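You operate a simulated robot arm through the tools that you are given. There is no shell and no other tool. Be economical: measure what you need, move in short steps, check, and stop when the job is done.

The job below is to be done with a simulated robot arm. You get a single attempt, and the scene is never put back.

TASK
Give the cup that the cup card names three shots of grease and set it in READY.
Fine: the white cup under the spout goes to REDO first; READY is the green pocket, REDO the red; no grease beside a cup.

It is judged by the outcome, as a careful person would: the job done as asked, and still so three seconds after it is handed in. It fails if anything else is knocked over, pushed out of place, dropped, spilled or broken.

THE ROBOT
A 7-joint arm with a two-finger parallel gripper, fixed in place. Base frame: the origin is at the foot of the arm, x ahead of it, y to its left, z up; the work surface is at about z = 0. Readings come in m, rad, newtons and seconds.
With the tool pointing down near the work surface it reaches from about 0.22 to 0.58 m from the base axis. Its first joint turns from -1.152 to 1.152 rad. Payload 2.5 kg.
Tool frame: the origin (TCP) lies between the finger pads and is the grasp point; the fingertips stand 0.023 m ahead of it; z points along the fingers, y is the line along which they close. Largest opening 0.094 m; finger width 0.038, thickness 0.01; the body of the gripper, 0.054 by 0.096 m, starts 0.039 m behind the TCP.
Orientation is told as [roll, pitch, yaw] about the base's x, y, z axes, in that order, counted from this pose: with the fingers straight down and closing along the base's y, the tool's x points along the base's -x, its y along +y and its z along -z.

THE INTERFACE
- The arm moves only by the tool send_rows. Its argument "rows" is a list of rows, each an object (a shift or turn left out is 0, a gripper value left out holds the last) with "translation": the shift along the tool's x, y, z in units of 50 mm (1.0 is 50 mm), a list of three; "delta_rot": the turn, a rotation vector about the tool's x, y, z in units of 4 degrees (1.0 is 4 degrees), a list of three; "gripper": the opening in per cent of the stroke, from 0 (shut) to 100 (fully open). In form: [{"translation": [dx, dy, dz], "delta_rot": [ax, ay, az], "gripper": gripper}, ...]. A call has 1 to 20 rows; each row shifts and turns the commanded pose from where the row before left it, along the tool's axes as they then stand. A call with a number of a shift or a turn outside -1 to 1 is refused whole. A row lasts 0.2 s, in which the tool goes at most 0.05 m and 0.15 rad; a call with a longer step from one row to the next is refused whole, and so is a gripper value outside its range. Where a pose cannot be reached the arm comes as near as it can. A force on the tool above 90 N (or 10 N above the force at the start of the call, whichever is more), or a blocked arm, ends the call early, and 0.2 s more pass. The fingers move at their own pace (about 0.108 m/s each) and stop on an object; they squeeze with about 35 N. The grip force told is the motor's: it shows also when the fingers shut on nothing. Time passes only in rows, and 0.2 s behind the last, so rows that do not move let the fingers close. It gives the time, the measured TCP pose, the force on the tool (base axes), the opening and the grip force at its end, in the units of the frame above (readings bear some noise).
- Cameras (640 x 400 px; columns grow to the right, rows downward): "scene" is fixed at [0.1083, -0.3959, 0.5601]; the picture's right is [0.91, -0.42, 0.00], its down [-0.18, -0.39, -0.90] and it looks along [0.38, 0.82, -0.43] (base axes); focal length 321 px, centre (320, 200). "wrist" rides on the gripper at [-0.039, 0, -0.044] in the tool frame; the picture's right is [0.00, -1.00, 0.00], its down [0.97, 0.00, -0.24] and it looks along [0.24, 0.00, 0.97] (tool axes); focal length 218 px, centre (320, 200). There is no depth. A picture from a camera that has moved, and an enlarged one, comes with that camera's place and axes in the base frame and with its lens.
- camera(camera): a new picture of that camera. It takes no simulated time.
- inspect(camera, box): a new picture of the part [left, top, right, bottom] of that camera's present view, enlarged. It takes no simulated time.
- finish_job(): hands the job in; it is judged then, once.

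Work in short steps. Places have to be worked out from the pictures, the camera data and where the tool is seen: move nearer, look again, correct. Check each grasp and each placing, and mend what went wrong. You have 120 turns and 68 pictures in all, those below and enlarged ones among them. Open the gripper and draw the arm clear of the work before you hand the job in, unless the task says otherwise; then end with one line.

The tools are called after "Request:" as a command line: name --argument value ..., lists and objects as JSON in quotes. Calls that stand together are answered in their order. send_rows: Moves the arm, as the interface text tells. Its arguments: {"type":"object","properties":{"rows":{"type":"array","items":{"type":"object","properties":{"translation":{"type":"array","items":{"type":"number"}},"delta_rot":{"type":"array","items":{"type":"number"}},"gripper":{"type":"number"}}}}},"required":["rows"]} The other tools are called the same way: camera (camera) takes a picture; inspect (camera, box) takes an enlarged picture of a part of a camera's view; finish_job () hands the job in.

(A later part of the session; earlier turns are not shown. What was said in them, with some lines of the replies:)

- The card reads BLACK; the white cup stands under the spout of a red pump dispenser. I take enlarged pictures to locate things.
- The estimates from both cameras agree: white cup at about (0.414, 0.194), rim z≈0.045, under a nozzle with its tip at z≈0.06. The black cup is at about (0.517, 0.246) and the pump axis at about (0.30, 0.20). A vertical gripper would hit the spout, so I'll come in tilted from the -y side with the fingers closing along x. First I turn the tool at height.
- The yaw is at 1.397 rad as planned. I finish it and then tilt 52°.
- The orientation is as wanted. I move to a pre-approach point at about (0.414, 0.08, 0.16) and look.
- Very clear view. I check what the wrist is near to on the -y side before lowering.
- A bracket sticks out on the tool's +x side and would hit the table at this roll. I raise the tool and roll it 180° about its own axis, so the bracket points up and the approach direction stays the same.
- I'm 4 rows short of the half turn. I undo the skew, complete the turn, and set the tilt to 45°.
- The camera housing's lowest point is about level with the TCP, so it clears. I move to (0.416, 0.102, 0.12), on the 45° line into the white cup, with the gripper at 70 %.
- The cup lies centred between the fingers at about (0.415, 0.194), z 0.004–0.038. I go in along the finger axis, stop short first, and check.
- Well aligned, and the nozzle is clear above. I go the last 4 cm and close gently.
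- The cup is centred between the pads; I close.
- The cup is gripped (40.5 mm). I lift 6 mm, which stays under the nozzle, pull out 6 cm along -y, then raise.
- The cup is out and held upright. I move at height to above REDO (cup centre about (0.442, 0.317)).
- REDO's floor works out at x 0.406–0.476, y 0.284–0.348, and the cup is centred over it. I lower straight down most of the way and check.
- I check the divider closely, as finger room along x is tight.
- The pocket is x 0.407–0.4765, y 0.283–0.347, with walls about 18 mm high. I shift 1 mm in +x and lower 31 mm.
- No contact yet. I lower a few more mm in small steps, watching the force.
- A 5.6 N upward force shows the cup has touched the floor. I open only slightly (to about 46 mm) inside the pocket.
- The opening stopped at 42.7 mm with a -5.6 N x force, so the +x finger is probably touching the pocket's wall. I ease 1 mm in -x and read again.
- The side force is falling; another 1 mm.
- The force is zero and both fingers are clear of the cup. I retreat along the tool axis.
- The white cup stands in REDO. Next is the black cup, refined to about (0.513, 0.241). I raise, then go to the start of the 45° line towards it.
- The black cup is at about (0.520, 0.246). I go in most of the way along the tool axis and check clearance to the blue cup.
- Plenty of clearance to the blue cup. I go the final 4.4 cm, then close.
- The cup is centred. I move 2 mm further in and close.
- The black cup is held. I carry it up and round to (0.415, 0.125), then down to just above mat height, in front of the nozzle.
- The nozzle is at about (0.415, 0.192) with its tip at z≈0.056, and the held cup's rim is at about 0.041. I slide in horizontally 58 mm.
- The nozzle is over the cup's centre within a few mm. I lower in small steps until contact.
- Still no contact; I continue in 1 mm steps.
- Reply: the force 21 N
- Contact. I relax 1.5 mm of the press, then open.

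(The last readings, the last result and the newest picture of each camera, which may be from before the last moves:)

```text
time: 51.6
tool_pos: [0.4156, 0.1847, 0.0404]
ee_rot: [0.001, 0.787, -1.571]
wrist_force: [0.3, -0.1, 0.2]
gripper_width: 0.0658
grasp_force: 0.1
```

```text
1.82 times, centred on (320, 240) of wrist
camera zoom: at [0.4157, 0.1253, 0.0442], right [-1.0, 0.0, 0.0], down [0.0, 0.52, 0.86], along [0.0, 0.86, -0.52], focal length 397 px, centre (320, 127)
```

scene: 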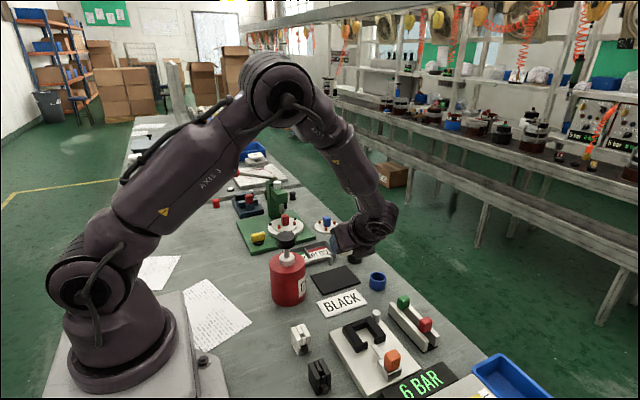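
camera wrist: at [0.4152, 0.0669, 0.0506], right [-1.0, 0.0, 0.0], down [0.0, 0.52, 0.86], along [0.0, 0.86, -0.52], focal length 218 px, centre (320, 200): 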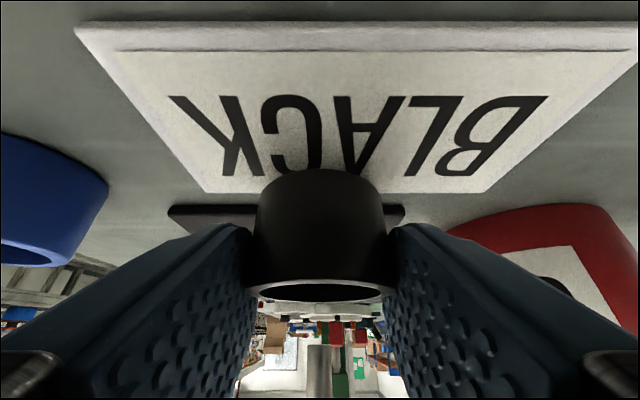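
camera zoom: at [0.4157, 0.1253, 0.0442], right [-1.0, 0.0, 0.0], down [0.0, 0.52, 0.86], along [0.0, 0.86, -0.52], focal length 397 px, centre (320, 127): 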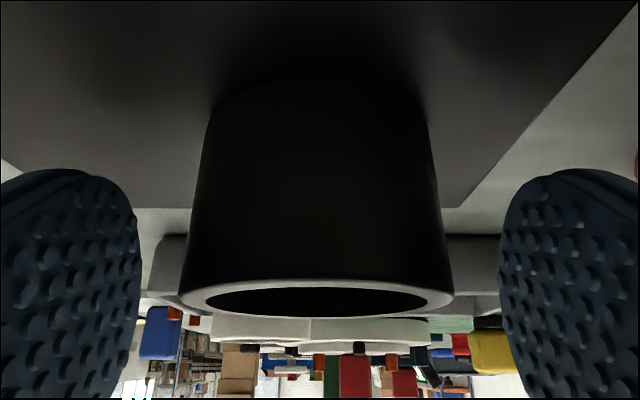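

The cup is released and upright. I retreat along the tool axis and check how it sits under the nozzle.

Request:
send_rows --rows '[{"translation": [0, 0, -0.2]}, {"translation": [0, 0, -0.3]}, {"translation": [0, 0, -0.4]}, {"translation": [0, 0, -0.5]}, {"translation": [0, 0, -0.5]}, {"translation": [0, 0, -0.5]}]'

Request:
inspect --camera "wrist" --box '[200, 100, 440, 320]'

Request:
inspect --camera "scene" --box '[260, 200, 400, 310]'

```text
time: 53.0
tool_pos: [0.4158, 0.0993, 0.1278]
ee_rot: [0.001, 0.785, -1.571]
wrist_force: [0.5, 0.0, 0.2]
gripper_width: 0.0656
grasp_force: 0.2
```

```text
1.82 times, centred on (320, 210) of wrist
camera zoom: at [0.4166, 0.0409, 0.1307], right [-1.0, 0.0, 0.0], down [0.0, 0.52, 0.86], along [0.0, 0.86, -0.52], focal length 397 px, centre (320, 182)
```

zoom: 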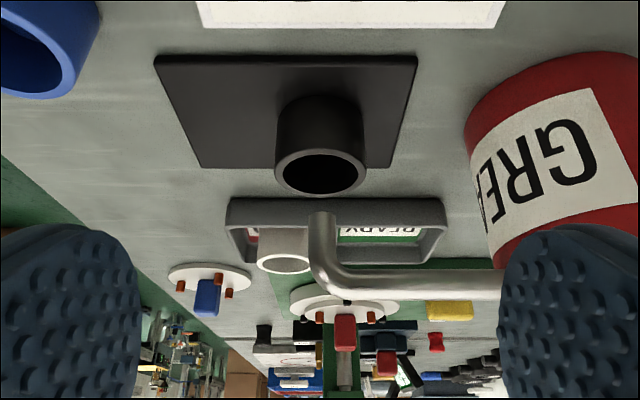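

```text
3.64 times, centred on (330, 255) of scene
camera zoom: at [0.1083, -0.3959, 0.5601], right [0.91, -0.42, 0.0], down [-0.18, -0.39, -0.9], along [0.38, 0.82, -0.43], focal length 1166 px, centre (284, 0)
```

zoom: 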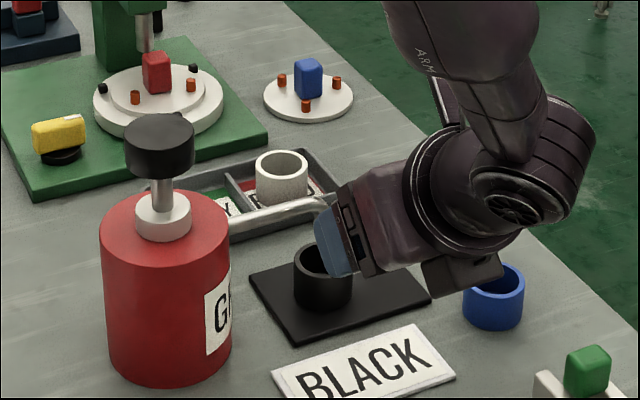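

The same cup-to-nozzle alignment as the white cup had. Now I raise, point the tool straight down, and shut the fingers for pressing.

Request:
send_rows --rows '[{"translation": [0.303, 0, -0.303]}, {"translation": [0.303, 0, -0.303]}, {"translation": [0.303, 0, -0.303]}, {"translation": [0.303, 0, -0.303]}, {"translation": [0.303, 0, -0.303]}, {"translation": [0.303, 0, -0.303]}, {"translation": [0.303, 0, -0.303]}, {"delta_rot": [0, -1, 0], "gripper": 0}, {"delta_rot": [0, -1, 0]}, {"delta_rot": [0, -1, 0]}, {"delta_rot": [0, -1, 0]}, {"delta_rot": [0, -1, 0]}, {"delta_rot": [0, -1, 0]}, {"delta_rot": [0, -1, 0]}, {"delta_rot": [0, -1, 0]}, {"delta_rot": [0, -1, 0]}, {"delta_rot": [0, -1, 0]}, {"delta_rot": [0, -1, 0]}, {"delta_rot": [0, -0.25, 0]}]'

Request:
camera --camera "wrist"

```text
time: 57.0
tool_pos: [0.4139, 0.0992, 0.277]
ee_rot: [0.0, -0.002, -1.571]
wrist_force: [0.6, -0.1, 0.1]
gripper_width: 0.0
grasp_force: 35.3
```

```text
25 pictures are left
camera wrist: at [0.4152, 0.0596, 0.3205], right [-1.0, 0.0, 0.0], down [0.0, 0.97, 0.24], along [0.0, 0.24, -0.97], focal length 218 px, centre (320, 200)
```

wrist: 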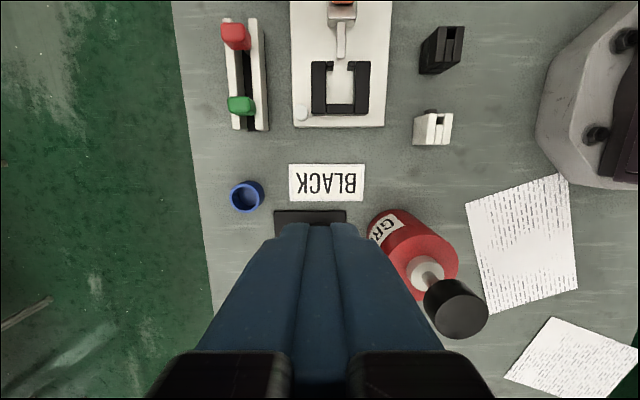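

The knob's top is at about (0.297, 0.197, 0.166). I move the closed fingertips over it with 5 cm of clearance.

Request:
send_rows --rows '[{"translation": [0.28, -0.334, 0.106]}, {"translation": [0.28, -0.334, 0.106]}, {"translation": [0.28, -0.334, 0.106]}, {"translation": [0.28, -0.334, 0.106]}, {"translation": [0.28, -0.334, 0.106]}, {"translation": [0.28, -0.334, 0.106]}, {"translation": [0.28, -0.334, 0.106]}]'

Request:
camera --camera "wrist"

Request:
inspect --camera "scene" --box '[230, 170, 390, 310]'

```text
time: 58.6
tool_pos: [0.2991, 0.197, 0.2381]
ee_rot: [0.0, -0.001, -1.572]
wrist_force: [0.1, -0.3, 0.3]
gripper_width: 0.0
grasp_force: 34.7
```

```text
24 pictures are left
camera wrist: at [0.2997, 0.158, 0.2824], right [-1.0, 0.0, 0.0], down [0.0, 0.97, 0.24], along [0.0, 0.24, -0.97], focal length 218 px, centre (320, 200)
```

wrist: 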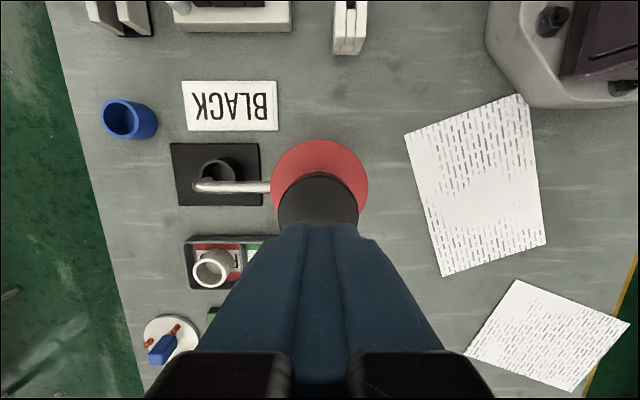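

```text
2.86 times, centred on (310, 240) of scene
camera zoom: at [0.1083, -0.3959, 0.5601], right [0.91, -0.42, 0.0], down [-0.18, -0.39, -0.9], along [0.38, 0.82, -0.43], focal length 916 px, centre (349, 86)
```

zoom: 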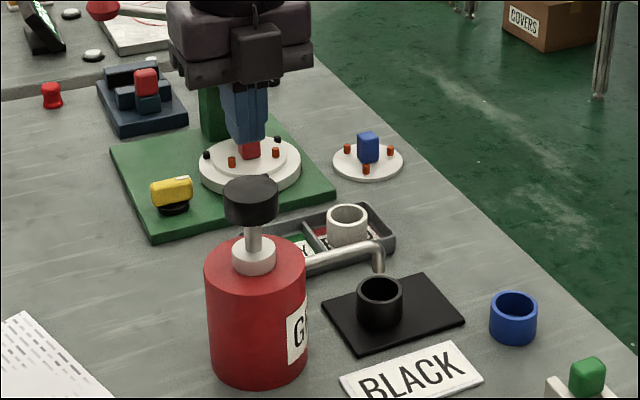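

The fingertips are aligned over the knob. I descend to just above it, then press a little to find contact and spring force.

Request:
send_rows --rows '[{"translation": [0, 0, 0.22]}, {"translation": [0, 0, 0.22]}, {"translation": [0, 0, 0.22]}, {"translation": [0, 0, 0.16]}, {}]'

Request:
inspect --camera "scene" --box '[240, 190, 370, 310]'

```text
time: 59.8
tool_pos: [0.2987, 0.1973, 0.1986]
ee_rot: [0.0, -0.001, -1.569]
wrist_force: [0.7, -0.2, -0.2]
gripper_width: 0.0
grasp_force: 35.1
```

```text
3.33 times, centred on (305, 250) of scene
camera zoom: at [0.1083, -0.3959, 0.5601], right [0.91, -0.42, 0.0], down [-0.18, -0.39, -0.9], along [0.38, 0.82, -0.43], focal length 1069 px, centre (370, 33)
```

zoom: 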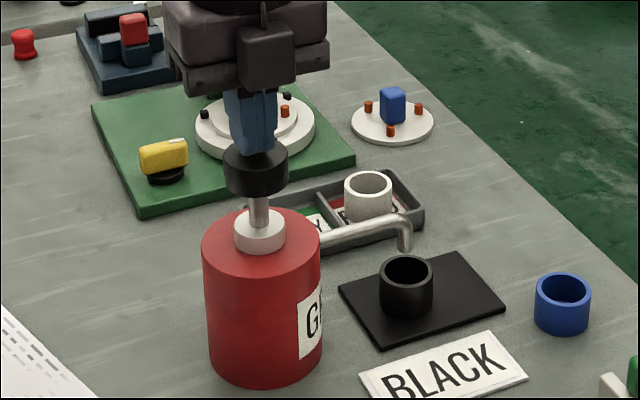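

The fingertips are just above the knob centre. I press down in small rows.

Request:
send_rows --rows '[{"translation": [0, 0, 0.06]}, {"translation": [0, 0, 0.06]}, {"translation": [0, 0, 0.06]}, {"translation": [0, 0, 0.06]}]'

```text
time: 60.8
tool_pos: [0.2992, 0.1976, 0.1862]
ee_rot: [0.002, 0.001, -1.571]
wrist_force: [1.7, -0.2, 2.8]
gripper_width: 0.0001
grasp_force: 35.5
```

Request:
send_rows --rows '[{"translation": [0, 0, 0.06]}, {"translation": [0, 0, 0.06]}]'

```text
time: 61.4
tool_pos: [0.2983, 0.1978, 0.1803]
ee_rot: [0.002, 0.001, -1.569]
wrist_force: [1.8, 0.9, 4.8]
gripper_width: 0.0
grasp_force: 35.0
```

Spring contact (contact at TCP z≈0.188). I continue the stroke.

Request:
send_rows --rows '[{"translation": [0, 0, 0.06]}, {"translation": [0, 0, 0.06]}]'

Request:
inspect --camera "scene" --box '[240, 190, 370, 310]'

```text
time: 62.0
tool_pos: [0.2982, 0.1975, 0.1731]
ee_rot: [-0.001, -0.001, -1.572]
wrist_force: [1.0, 1.6, 7.0]
gripper_width: 0.0
grasp_force: 34.8
```

```text
3.33 times, centred on (305, 250) of scene
camera zoom: at [0.1083, -0.3959, 0.5601], right [0.91, -0.42, 0.0], down [-0.18, -0.39, -0.9], along [0.38, 0.82, -0.43], focal length 1069 px, centre (370, 33)
```

zoom: 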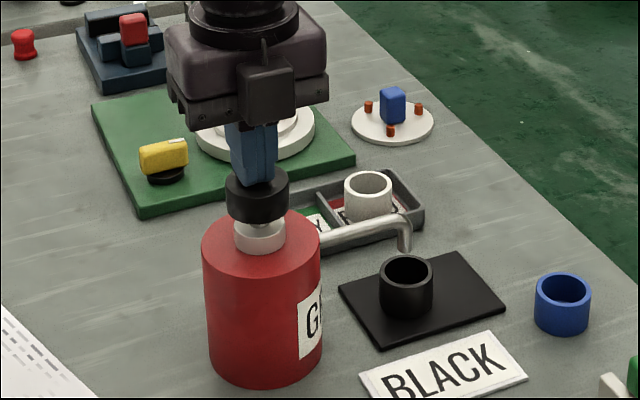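

The plunger goes down and some stroke is left; I continue.

Request:
send_rows --rows '[{"translation": [0, 0, 0.05]}, {"translation": [0, 0, 0.05]}]'

```text
time: 62.6
tool_pos: [0.2963, 0.1982, 0.1692]
ee_rot: [0.003, 0.002, -1.571]
wrist_force: [-0.4, 5.1, 7.5]
gripper_width: 0.0
grasp_force: 35.3
```

Request:
send_rows --rows '[{"translation": [0, 0, 0.05]}]'

Request:
inspect --camera "scene" --box '[240, 190, 370, 310]'

```text
time: 63.0
tool_pos: [0.2986, 0.1977, 0.1686]
ee_rot: [0.001, 0.0, -1.571]
wrist_force: [2.2, 3.2, 8.0]
gripper_width: 0.0002
grasp_force: 35.0
```

```text
3.33 times, centred on (305, 250) of scene
camera zoom: at [0.1083, -0.3959, 0.5601], right [0.91, -0.42, 0.0], down [-0.18, -0.39, -0.9], along [0.38, 0.82, -0.43], focal length 1069 px, centre (370, 33)
```

zoom: 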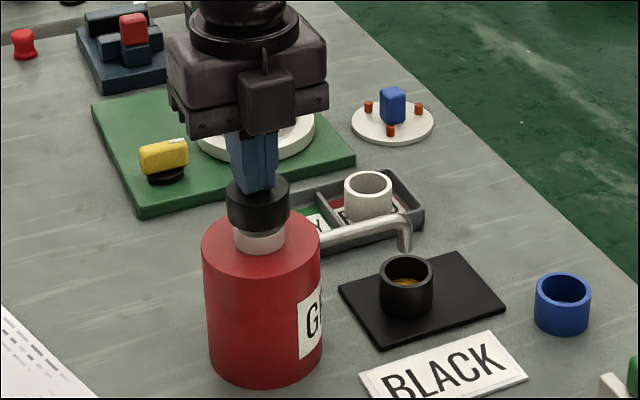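

Grease lies in the cup: that is shot one. I release fully to above the knob and check.

Request:
send_rows --rows '[{"translation": [0, 0, -0.09]}, {"translation": [0, 0, -0.09]}, {"translation": [0, 0, -0.09]}, {"translation": [0, 0, -0.09]}, {"translation": [0, 0, -0.09]}, {"translation": [0, 0, -0.09]}, {"translation": [0, 0, -0.09]}, {}, {}]'

Request:
inspect --camera "scene" --box '[240, 190, 370, 310]'

```text
time: 65.0
tool_pos: [0.2971, 0.1969, 0.1984]
ee_rot: [0.0, 0.001, -1.572]
wrist_force: [-0.1, 0.1, 0.4]
gripper_width: 0.0001
grasp_force: 35.3
```

```text
3.33 times, centred on (305, 250) of scene
camera zoom: at [0.1083, -0.3959, 0.5601], right [0.91, -0.42, 0.0], down [-0.18, -0.39, -0.9], along [0.38, 0.82, -0.43], focal length 1069 px, centre (370, 33)
```

zoom: 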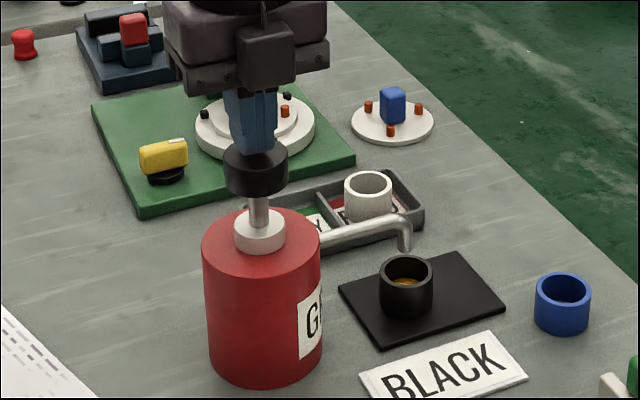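

The knob came back up fully. Shot two, with the same stroke.

Request:
send_rows --rows '[{"translation": [0, 0, 0.06]}, {"translation": [0, 0, 0.06]}, {"translation": [0, 0, 0.06]}, {"translation": [0, 0, 0.06]}, {"translation": [0, 0, 0.06]}, {"translation": [0, 0, 0.06]}, {"translation": [0, 0, 0.06]}, {"translation": [0, 0, 0.06]}, {"translation": [0, 0, 0.05]}, {"translation": [0, 0, 0.05]}, {"translation": [0, 0, 0.05]}, {}]'

Request:
inspect --camera "scene" --box '[300, 230, 400, 310]'

```text
time: 67.6
tool_pos: [0.2992, 0.1984, 0.166]
ee_rot: [0.001, 0.0, -1.571]
wrist_force: [-2.9, -0.4, 14.7]
gripper_width: 0.0002
grasp_force: 35.1
```

```text
5.00 times, centred on (350, 270) of scene
camera zoom: at [0.1083, -0.3959, 0.5601], right [0.91, -0.42, 0.0], down [-0.18, -0.39, -0.9], along [0.38, 0.82, -0.43], focal length 1603 px, centre (170, -150)
```

zoom: 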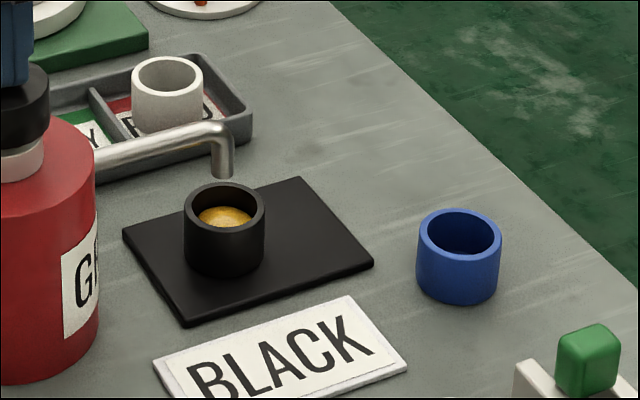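

The grease level has risen and the plunger bottomed out (14.7 N): shot two. I release fully.

Request:
send_rows --rows '[{"translation": [0, 0, -0.09]}, {"translation": [0, 0, -0.09]}, {"translation": [0, 0, -0.09]}, {"translation": [0, 0, -0.09]}, {"translation": [0, 0, -0.09]}, {"translation": [0, 0, -0.09]}, {"translation": [0, 0, -0.09]}, {}, {}]'

Request:
inspect --camera "scene" --box '[240, 210, 390, 310]'

Request:
send_rows --rows '[{"translation": [0, 0, 0.06]}, {"translation": [0, 0, 0.06]}, {"translation": [0, 0, 0.06]}, {"translation": [0, 0, 0.06]}, {"translation": [0, 0, 0.06]}, {"translation": [0, 0, 0.06]}, {"translation": [0, 0, 0.06]}, {"translation": [0, 0, 0.06]}, {"translation": [0, 0, 0.05]}, {"translation": [0, 0, 0.05]}, {"translation": [0, 0, 0.05]}, {}]'

Request:
inspect --camera "scene" --box '[300, 230, 400, 310]'

```text
time: 69.6
tool_pos: [0.2981, 0.1969, 0.1974]
ee_rot: [0.0, 0.0, -1.572]
wrist_force: [-0.5, -0.2, -0.1]
gripper_width: 0.0
grasp_force: 34.6
```

```text
4.00 times, centred on (315, 260) of scene
camera zoom: at [0.1083, -0.3959, 0.5601], right [0.91, -0.42, 0.0], down [-0.18, -0.39, -0.9], along [0.38, 0.82, -0.43], focal length 1282 px, centre (340, -40)
```

zoom: 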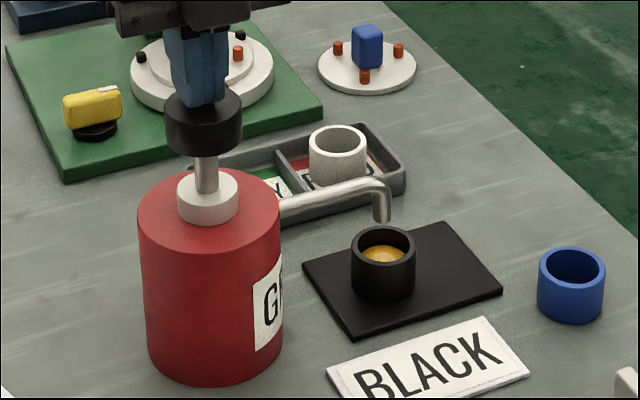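

```text
time: 72.2
tool_pos: [0.2989, 0.1973, 0.1671]
ee_rot: [-0.001, 0.0, -1.571]
wrist_force: [2.6, -3.4, 9.5]
gripper_width: 0.0
grasp_force: 35.3
```

```text
5.00 times, centred on (350, 270) of scene
camera zoom: at [0.1083, -0.3959, 0.5601], right [0.91, -0.42, 0.0], down [-0.18, -0.39, -0.9], along [0.38, 0.82, -0.43], focal length 1603 px, centre (170, -150)
```

zoom: 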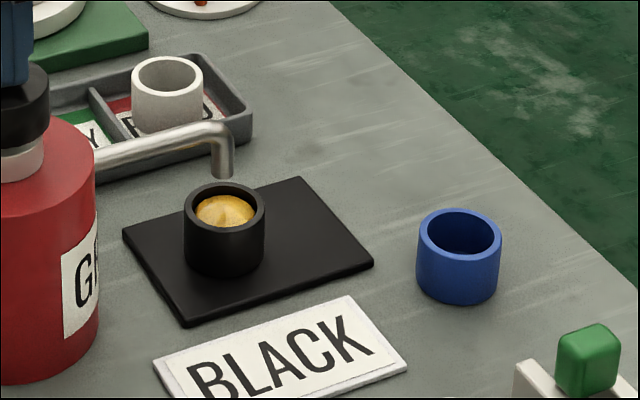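

Three shots are in and there is nothing beside the cup. I release, rise, and go back to the -y side.

Request:
send_rows --rows '[{"translation": [0, 0, -0.1]}, {"translation": [0, 0, -0.1]}, {"translation": [0, 0, -0.2]}, {"translation": [0, 0, -0.4]}, {"translation": [0, 0, -0.5]}, {"translation": [0, 0, -0.5]}, {"translation": [0, 0, -0.42]}, {"translation": [-0.28, 0.331, 0]}, {"translation": [-0.28, 0.331, 0]}, {"translation": [-0.28, 0.331, 0]}, {"translation": [-0.28, 0.331, 0]}, {"translation": [-0.28, 0.331, 0]}, {"translation": [-0.28, 0.331, 0]}, {"translation": [-0.28, 0.331, 0], "gripper": 70}, {}]'

Request:
send_rows --rows '[{"delta_rot": [0, 1, 0]}, {"delta_rot": [0, 1, 0]}, {"delta_rot": [0, 1, 0]}, {"delta_rot": [0, 1, 0]}, {"delta_rot": [0, 1, 0]}, {"delta_rot": [0, 1, 0]}, {"delta_rot": [0, 1, 0]}, {"delta_rot": [0, 1, 0]}, {"delta_rot": [0, 1, 0]}, {"delta_rot": [0, 1, 0]}, {"delta_rot": [0, 1, 0]}, {"delta_rot": [0, 0.25, 0]}, {}]'

```text
time: 75.4
tool_pos: [0.4153, 0.0998, 0.2788]
ee_rot: [0.001, 0.0, -1.57]
wrist_force: [0.6, 0.0, -0.7]
gripper_width: 0.0657
grasp_force: 0.0
```

```text
time: 78.2
tool_pos: [0.4135, 0.1, 0.2789]
ee_rot: [0.0, 0.786, -1.571]
wrist_force: [-0.4, 0.2, -0.2]
gripper_width: 0.0658
grasp_force: 0.2
```

I descend to the start of the 45° line and go in part-way.

Request:
send_rows --rows '[{"translation": [-0.305, 0, 0.305]}, {"translation": [-0.305, 0, 0.305]}, {"translation": [-0.305, 0, 0.305]}, {"translation": [-0.305, 0, 0.305]}, {"translation": [-0.305, 0, 0.305]}, {"translation": [-0.305, 0, 0.305]}, {"translation": [-0.305, 0.01, 0.305]}, {"translation": [0, 0, 0.3]}, {"translation": [0, 0, 0.3]}, {"translation": [0, 0, 0.3]}, {"translation": [0, 0, 0.3]}, {"translation": [0, 0, 0.3]}]'

Request:
camera --camera "wrist"

```text
time: 80.8
tool_pos: [0.4137, 0.151, 0.0729]
ee_rot: [0.0, 0.786, -1.57]
wrist_force: [0.4, 1.0, -0.3]
gripper_width: 0.0661
grasp_force: 0.0
```

```text
15 pictures are left
camera wrist: at [0.4147, 0.0926, 0.0765], right [-1.0, 0.0, 0.0], down [0.0, 0.52, 0.86], along [0.0, 0.86, -0.52], focal length 218 px, centre (320, 200)
```

wrist: 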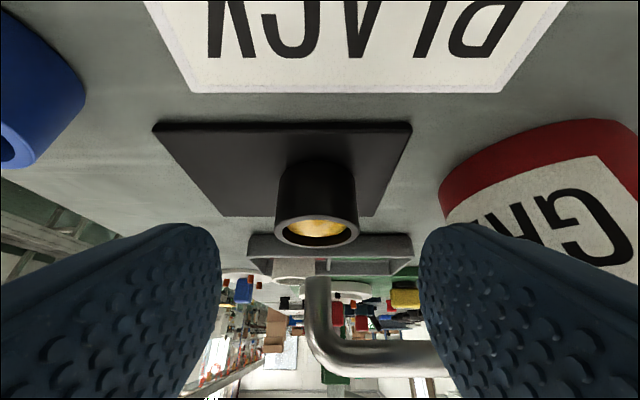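

Aligned. I go the last 4.7 cm to the release pose and close.

Request:
send_rows --rows '[{"translation": [0.002, 0.01, 0.315]}, {"translation": [0.002, 0.01, 0.315]}, {"translation": [0.002, 0, 0.315]}, {"gripper": 60}, {"gripper": 45}, {"gripper": 30}, {"gripper": 30}, {"gripper": 30}]'

Request:
camera --camera "wrist"

```text
time: 82.6
tool_pos: [0.4152, 0.1861, 0.0411]
ee_rot: [0.0, 0.785, -1.572]
wrist_force: [-0.1, 0.4, -1.1]
gripper_width: 0.0403
grasp_force: 35.2
```

```text
14 pictures are left
camera wrist: at [0.416, 0.1266, 0.0442], right [-1.0, 0.0, 0.0], down [0.0, 0.52, 0.86], along [0.0, 0.86, -0.52], focal length 218 px, centre (320, 200)
```

wrist: 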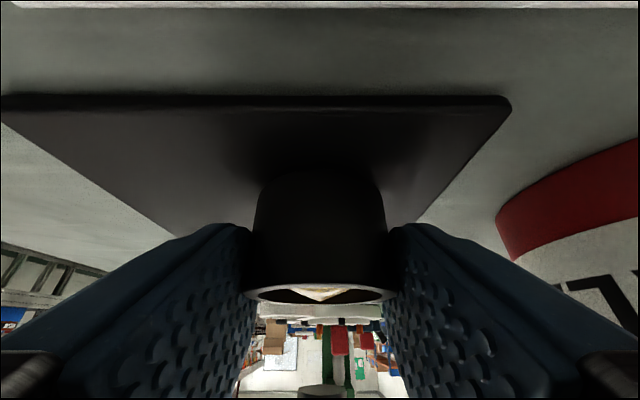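

Gripped with the grease intact. I lift 5 mm, draw out smoothly 6 cm, and raise.

Request:
send_rows --rows '[{"translation": [0.04, 0, -0.04]}, {"translation": [0.04, 0, -0.04]}, {"translation": [-0.1, 0, -0.1]}, {"translation": [-0.15, 0, -0.15]}, {"translation": [-0.15, 0, -0.15]}, {"translation": [-0.15, 0, -0.15]}, {"translation": [-0.15, 0, -0.15]}, {"translation": [-0.15, 0, -0.15]}, {"translation": [0, 0, -0.15]}, {"translation": [0.2, 0, -0.2]}, {"translation": [0.2, 0, -0.2]}, {"translation": [0.2, 0, -0.2]}, {"translation": [0.2, 0, -0.2]}, {"translation": [0.2, 0, -0.2]}, {"translation": [0.2, 0, -0.2]}, {"translation": [0.2, 0, -0.2]}, {"translation": [0.15, 0, -0.15]}, {"translation": [0.08, 0, -0.08]}]'

Request:
send_rows --rows '[{"delta_rot": [0.354, 0, -0.354]}, {"delta_rot": [0.707, 0, -0.707]}, {"delta_rot": [0.707, 0, -0.707]}, {"delta_rot": [0.707, 0, -0.707]}, {"delta_rot": [0.707, 0, -0.707]}, {"delta_rot": [0.354, 0, -0.354]}, {}]'

Request:
camera --camera "scene"

```text
time: 86.4
tool_pos: [0.4156, 0.1212, 0.1669]
ee_rot: [-0.001, 0.785, -1.571]
wrist_force: [-1.0, 0.0, -0.7]
gripper_width: 0.0405
grasp_force: 35.0
```

```text
time: 88.0
tool_pos: [0.4153, 0.1216, 0.1665]
ee_rot: [0.0, 0.783, -1.22]
wrist_force: [-1.1, -0.4, -0.7]
gripper_width: 0.0404
grasp_force: 35.3
```

```text
13 pictures are left
```

scene: 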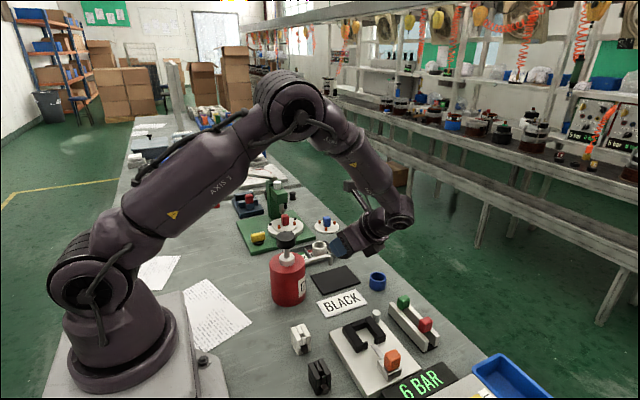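

The azimuth is as planned. I move at height to above READY (cup centre about (0.368, 0.315)).

Request:
send_rows --rows '[{"translation": [0.1, 0.016, 0.1]}, {"translation": [0.24, 0.039, 0.24]}, {"translation": [0.24, 0.039, 0.24]}, {"translation": [0.24, 0.039, 0.24]}, {"translation": [0.24, 0.039, 0.24]}, {"translation": [0.24, 0.039, 0.24]}, {"translation": [0.24, 0.039, 0.24]}, {"translation": [0.24, 0.039, 0.24]}, {"translation": [0.24, 0.039, 0.24]}, {"translation": [0.24, 0.039, 0.24]}, {"translation": [0.24, 0.039, 0.24]}, {"translation": [0.12, 0.02, 0.12]}, {"translation": [0.06, 0.01, 0.06]}, {}]'

Request:
camera --camera "wrist"

```text
time: 91.0
tool_pos: [0.3705, 0.3069, 0.1668]
ee_rot: [0.0, 0.785, -1.223]
wrist_force: [0.0, 0.8, 0.3]
gripper_width: 0.0404
grasp_force: 35.0
```

```text
12 pictures are left
camera wrist: at [0.3915, 0.251, 0.1702], right [-0.94, -0.34, 0.0], down [-0.18, 0.49, 0.86], along [-0.29, 0.8, -0.52], focal length 218 px, centre (320, 200)
```

wrist: 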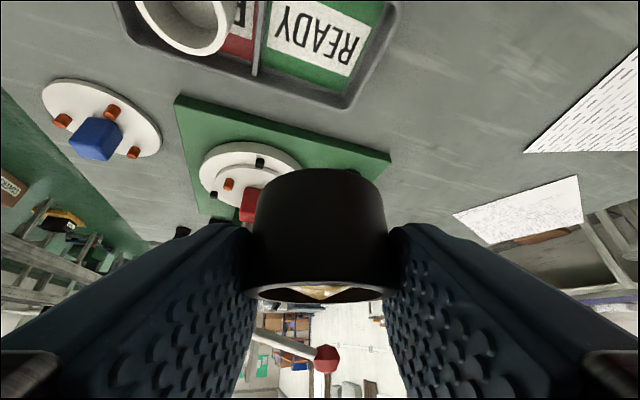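

The READY floor measures x 0.335–0.402, y up to about 0.345, so the cup's target (0.368, 0.315) is right. I lower most of the way.

Request:
send_rows --rows '[{"translation": [-0.1, 0, 0.1]}, {"translation": [-0.21, 0, 0.21]}, {"translation": [-0.21, 0, 0.21]}, {"translation": [-0.21, 0, 0.21]}, {"translation": [-0.21, 0, 0.21]}, {"translation": [-0.21, 0, 0.21]}, {"translation": [-0.12, 0, 0.12]}, {}]'

Request:
camera --camera "wrist"

Request:
inspect --camera "scene" --box '[250, 190, 390, 300]'

```text
time: 92.8
tool_pos: [0.3706, 0.3054, 0.0778]
ee_rot: [-0.001, 0.784, -1.219]
wrist_force: [-0.5, -0.7, 0.5]
gripper_width: 0.0402
grasp_force: 34.9
```

```text
11 pictures are left
camera wrist: at [0.3909, 0.2506, 0.0811], right [-0.94, -0.34, 0.0], down [-0.18, 0.48, 0.86], along [-0.29, 0.8, -0.52], focal length 218 px, centre (320, 200)
```

wrist: 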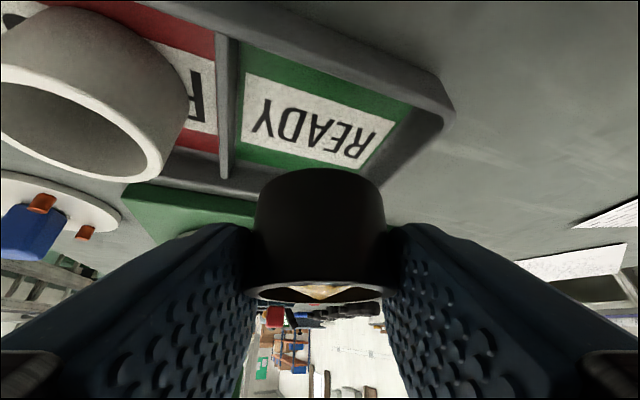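

```text
3.64 times, centred on (320, 245) of scene
camera zoom: at [0.1083, -0.3959, 0.5602], right [0.91, -0.42, 0.0], down [-0.18, -0.39, -0.9], along [0.38, 0.82, -0.43], focal length 1166 px, centre (320, 36)
```

zoom: 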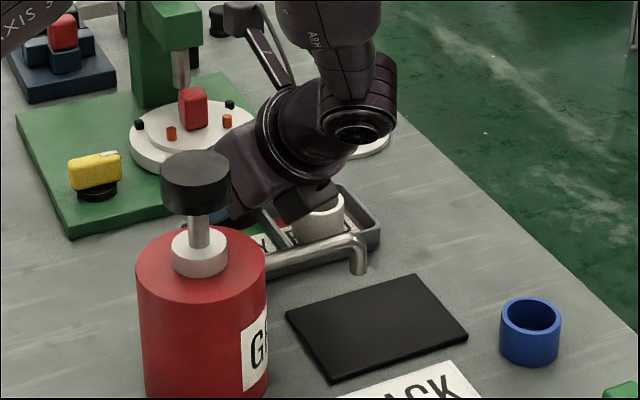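

Clear of the white cup and the pump. I lower to about 2 mm above the floor.

Request:
send_rows --rows '[{"translation": [-0.1, -0.01, 0.1]}, {"translation": [-0.12, 0, 0.12]}, {"translation": [-0.12, 0, 0.12]}, {"translation": [-0.1, 0, 0.1]}, {"translation": [-0.04, 0, 0.04]}, {}]'

Request:
inspect --camera "wrist" --box '[120, 100, 500, 340]'

Request:
inspect --camera "scene" --box '[270, 210, 380, 290]'

```text
time: 94.2
tool_pos: [0.3698, 0.3059, 0.0441]
ee_rot: [0.0, 0.787, -1.222]
wrist_force: [-0.3, 0.0, -0.9]
gripper_width: 0.0397
grasp_force: 35.0
```

```text
1.67 times, centred on (310, 220) of wrist
camera zoom: at [0.3904, 0.2507, 0.047], right [-0.94, -0.34, 0.0], down [-0.18, 0.49, 0.86], along [-0.29, 0.8, -0.52], focal length 364 px, centre (337, 167)
```

zoom: 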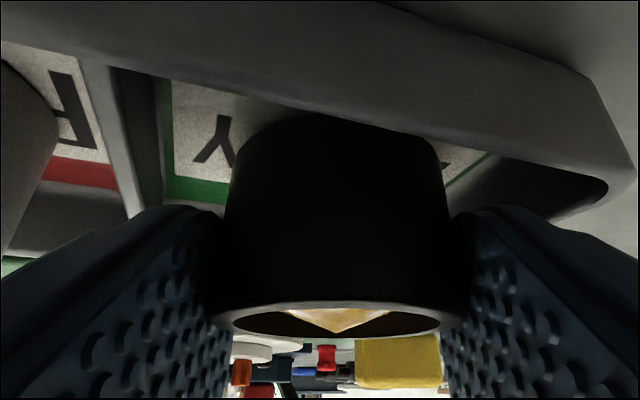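

```text
5.00 times, centred on (325, 250) of scene
camera zoom: at [0.1083, -0.3959, 0.5602], right [0.91, -0.42, 0.0], down [-0.18, -0.39, -0.9], along [0.38, 0.82, -0.43], focal length 1603 px, centre (295, -50)
```

zoom: 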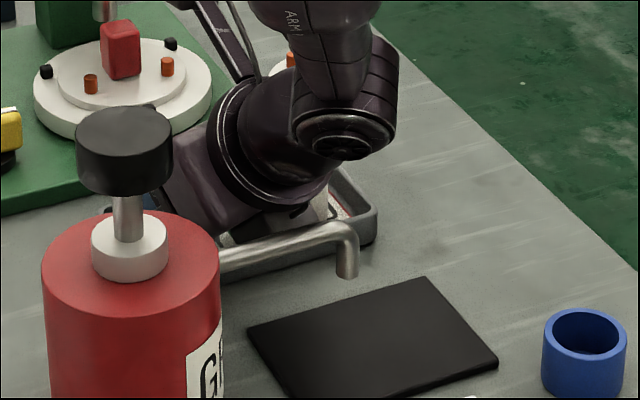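

Good room on both sides. I lower in about 1.2 mm steps until contact.

Request:
send_rows --rows '[{"translation": [-0.017, 0, 0.017]}, {"translation": [-0.017, 0, 0.017]}, {}]'

Request:
send_rows --rows '[{"translation": [-0.017, 0, 0.017]}, {}]'

```text
time: 95.0
tool_pos: [0.3699, 0.3046, 0.04]
ee_rot: [0.001, 0.785, -1.222]
wrist_force: [-0.5, 0.5, 0.2]
gripper_width: 0.0403
grasp_force: 34.6
```

```text
time: 95.6
tool_pos: [0.369, 0.3055, 0.0397]
ee_rot: [0.004, 0.786, -1.222]
wrist_force: [-0.8, -1.2, 6.6]
gripper_width: 0.0402
grasp_force: 34.7
```

Contact (6.6 N). I open slightly, to about 43.5 mm.

Request:
send_rows --rows '[{"translation": [0.004, 0, -0.004], "gripper": 45}, {"gripper": 46.5}, {}, {}]'

Request:
inspect --camera "wrist" --box '[120, 100, 500, 340]'

```text
time: 96.6
tool_pos: [0.3702, 0.307, 0.0396]
ee_rot: [-0.001, 0.784, -1.222]
wrist_force: [-0.5, 0.1, 0.0]
gripper_width: 0.0438
grasp_force: 0.0
```

```text
1.67 times, centred on (310, 220) of wrist
camera zoom: at [0.3902, 0.2503, 0.0433], right [-0.94, -0.34, 0.0], down [-0.18, 0.49, 0.86], along [-0.29, 0.8, -0.52], focal length 364 px, centre (337, 167)
```

zoom: 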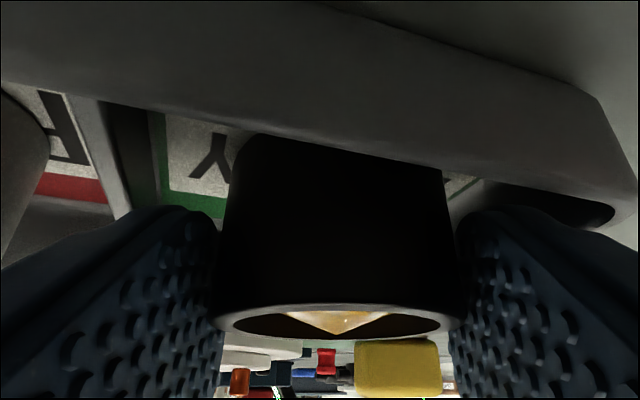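

Released with no forces. I retreat along the tool axis, then straight up.

Request:
send_rows --rows '[{"translation": [0, 0, -0.08]}, {"translation": [0, 0, -0.12]}, {"translation": [0, 0, -0.2]}, {"translation": [0, 0, -0.3]}, {"translation": [0, 0, -0.4]}, {"translation": [0.1, 0, -0.4]}, {"translation": [0.3, 0, -0.3]}, {"translation": [0.4, 0, -0.4]}, {"translation": [0.4, 0, -0.4]}, {"translation": [0.4, 0, -0.4]}, {"translation": [0.4, 0, -0.4]}, {"translation": [0.4, 0, -0.4]}]'

Request:
camera --camera "scene"

Request:
inspect --camera "scene" --box '[250, 200, 410, 310]'

Request:
camera --camera "wrist"

```text
time: 97.6
tool_pos: [0.3746, 0.2904, 0.057]
ee_rot: [0.01, 0.787, -1.203]
wrist_force: [5.5, 5.4, -12.4]
gripper_width: 0.0435
grasp_force: 0.0
stopped in row 4: the force on the tool passed its limit (the readings are from after the stop); the commanded pose is now the measured one
```

```text
6 pictures are left
```

scene: 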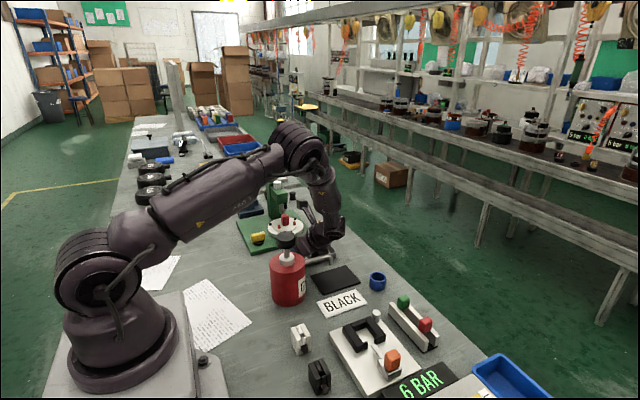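

```text
3.64 times, centred on (330, 255) of scene
camera zoom: at [0.1084, -0.3959, 0.5602], right [0.91, -0.42, 0.0], down [-0.18, -0.39, -0.9], along [0.38, 0.82, -0.43], focal length 1166 px, centre (284, 0)
```

zoom: 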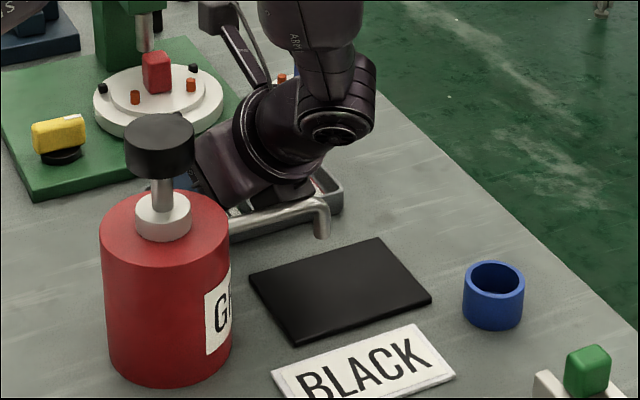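

```text
4 pictures are left
camera wrist: at [0.3946, 0.2362, 0.06], right [-0.94, -0.35, -0.01], down [-0.19, 0.48, 0.86], along [-0.3, 0.8, -0.52], focal length 218 px, centre (320, 200)
```

wrist: 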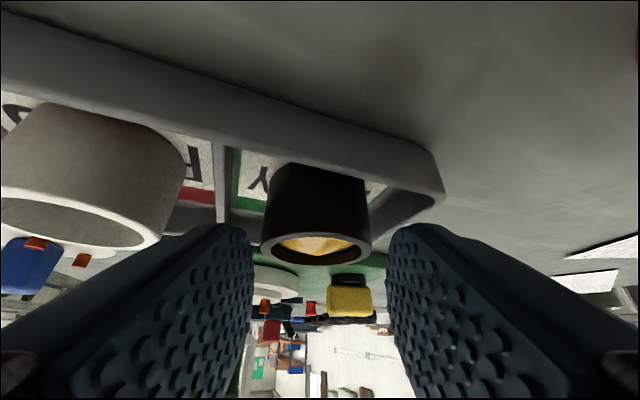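

The retreat stopped on contact: the camera housing meets the spout pipe from the +y side. I ease back 8 mm forward, level with the cup still between the open fingers, and check the force.

Request:
send_rows --rows '[{"translation": [0.06, 0, 0.06]}, {"translation": [0.06, 0, 0.06]}, {}]'

```text
time: 98.4
tool_pos: [0.3716, 0.2992, 0.0574]
ee_rot: [0.011, 0.786, -1.205]
wrist_force: [0.2, 0.5, -0.2]
gripper_width: 0.0436
grasp_force: 0.1
```

Free again. The fingertips are above the tray walls now, so I open a bit more (to about 52 mm) and go straight up.

Request:
send_rows --rows '[{"gripper": 55}, {}, {"translation": [0.07, 0, -0.07]}, {"translation": [0.07, 0, -0.07]}, {"translation": [0.07, 0, -0.07]}]'

```text
time: 99.6
tool_pos: [0.3707, 0.2975, 0.0719]
ee_rot: [0.009, 0.789, -1.205]
wrist_force: [0.9, 0.3, -0.8]
gripper_width: 0.0516
grasp_force: 0.0
```

No forces. I continue straight up.

Request:
send_rows --rows '[{"translation": [0.1, 0, -0.1]}, {"translation": [0.1, 0, -0.1]}, {"translation": [0.15, 0, -0.15]}, {"translation": [0.2, 0, -0.2]}, {"translation": [0.3, 0, -0.3]}, {"translation": [0.3, 0, -0.3]}, {"translation": [0.3, 0, -0.3]}, {"translation": [0.3, 0, -0.3]}, {"translation": [0.3, 0, -0.3]}, {"translation": [0.3, 0, -0.3]}]'

Request:
inspect --camera "scene" --box '[230, 190, 410, 310]'

```text
time: 101.8
tool_pos: [0.3703, 0.2993, 0.239]
ee_rot: [0.009, 0.785, -1.205]
wrist_force: [0.1, -0.8, -0.8]
gripper_width: 0.0517
grasp_force: 0.0
```

```text
3.33 times, centred on (320, 250) of scene
camera zoom: at [0.1083, -0.3959, 0.5601], right [0.91, -0.42, 0.0], down [-0.18, -0.39, -0.9], along [0.38, 0.82, -0.43], focal length 1069 px, centre (320, 33)
```

zoom: 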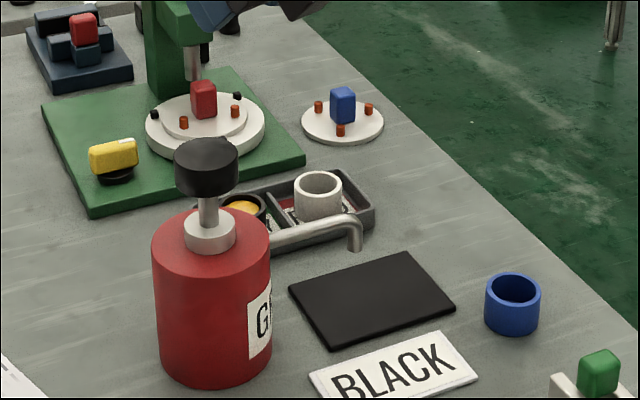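

Both cups stand in their pockets and the pump is where it was. I open fully, draw the arm up and back, and take a last look.

Request:
send_rows --rows '[{"translation": [0.1, 0, -0.4], "gripper": 100}, {"translation": [0.1, 0, -0.4]}, {"translation": [0.1, 0, -0.4]}, {"translation": [0.1, 0, -0.4]}, {"translation": [0, 0, -0.4]}, {"translation": [0, 0, -0.4]}, {}]'

Request:
camera --camera "wrist"

Request:
camera --camera "scene"

```text
time: 103.4
tool_pos: [0.3942, 0.233, 0.3387]
ee_rot: [0.01, 0.786, -1.204]
wrist_force: [-0.8, 0.4, 0.1]
gripper_width: 0.0941
grasp_force: 0.1
```

```text
2 pictures are left
camera wrist: at [0.4152, 0.1771, 0.3414], right [-0.94, -0.35, -0.01], down [-0.19, 0.48, 0.86], along [-0.3, 0.8, -0.52], focal length 218 px, centre (320, 200)
```

wrist: 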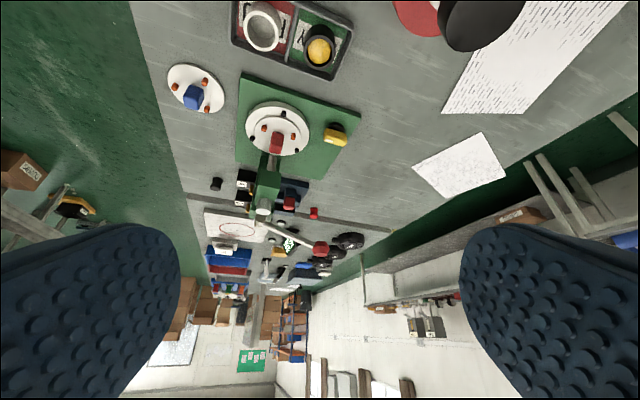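

```text
1 pictures are left
```

scene: 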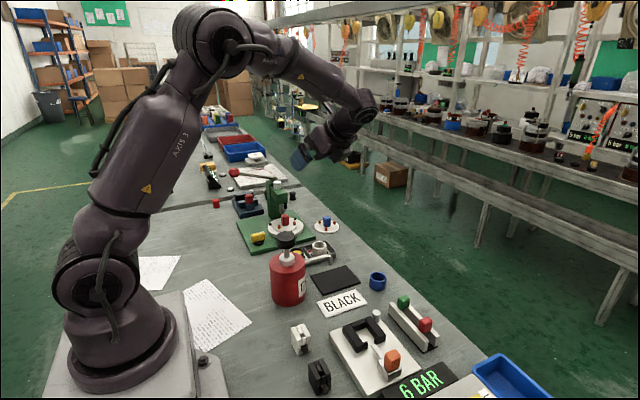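

The white cup stands in REDO and the greased black cup upright in READY. Nothing else looks moved and the arm is clear, so I hand in.

Request:
finish_job

```text
The job is handed in.
```

The black cup got three shots of grease and stands in READY, and the white cup is in REDO. I saw no grease beside a cup; the gripper's camera housing briefly touched the spout on the way out, but the pump did not appear to move.
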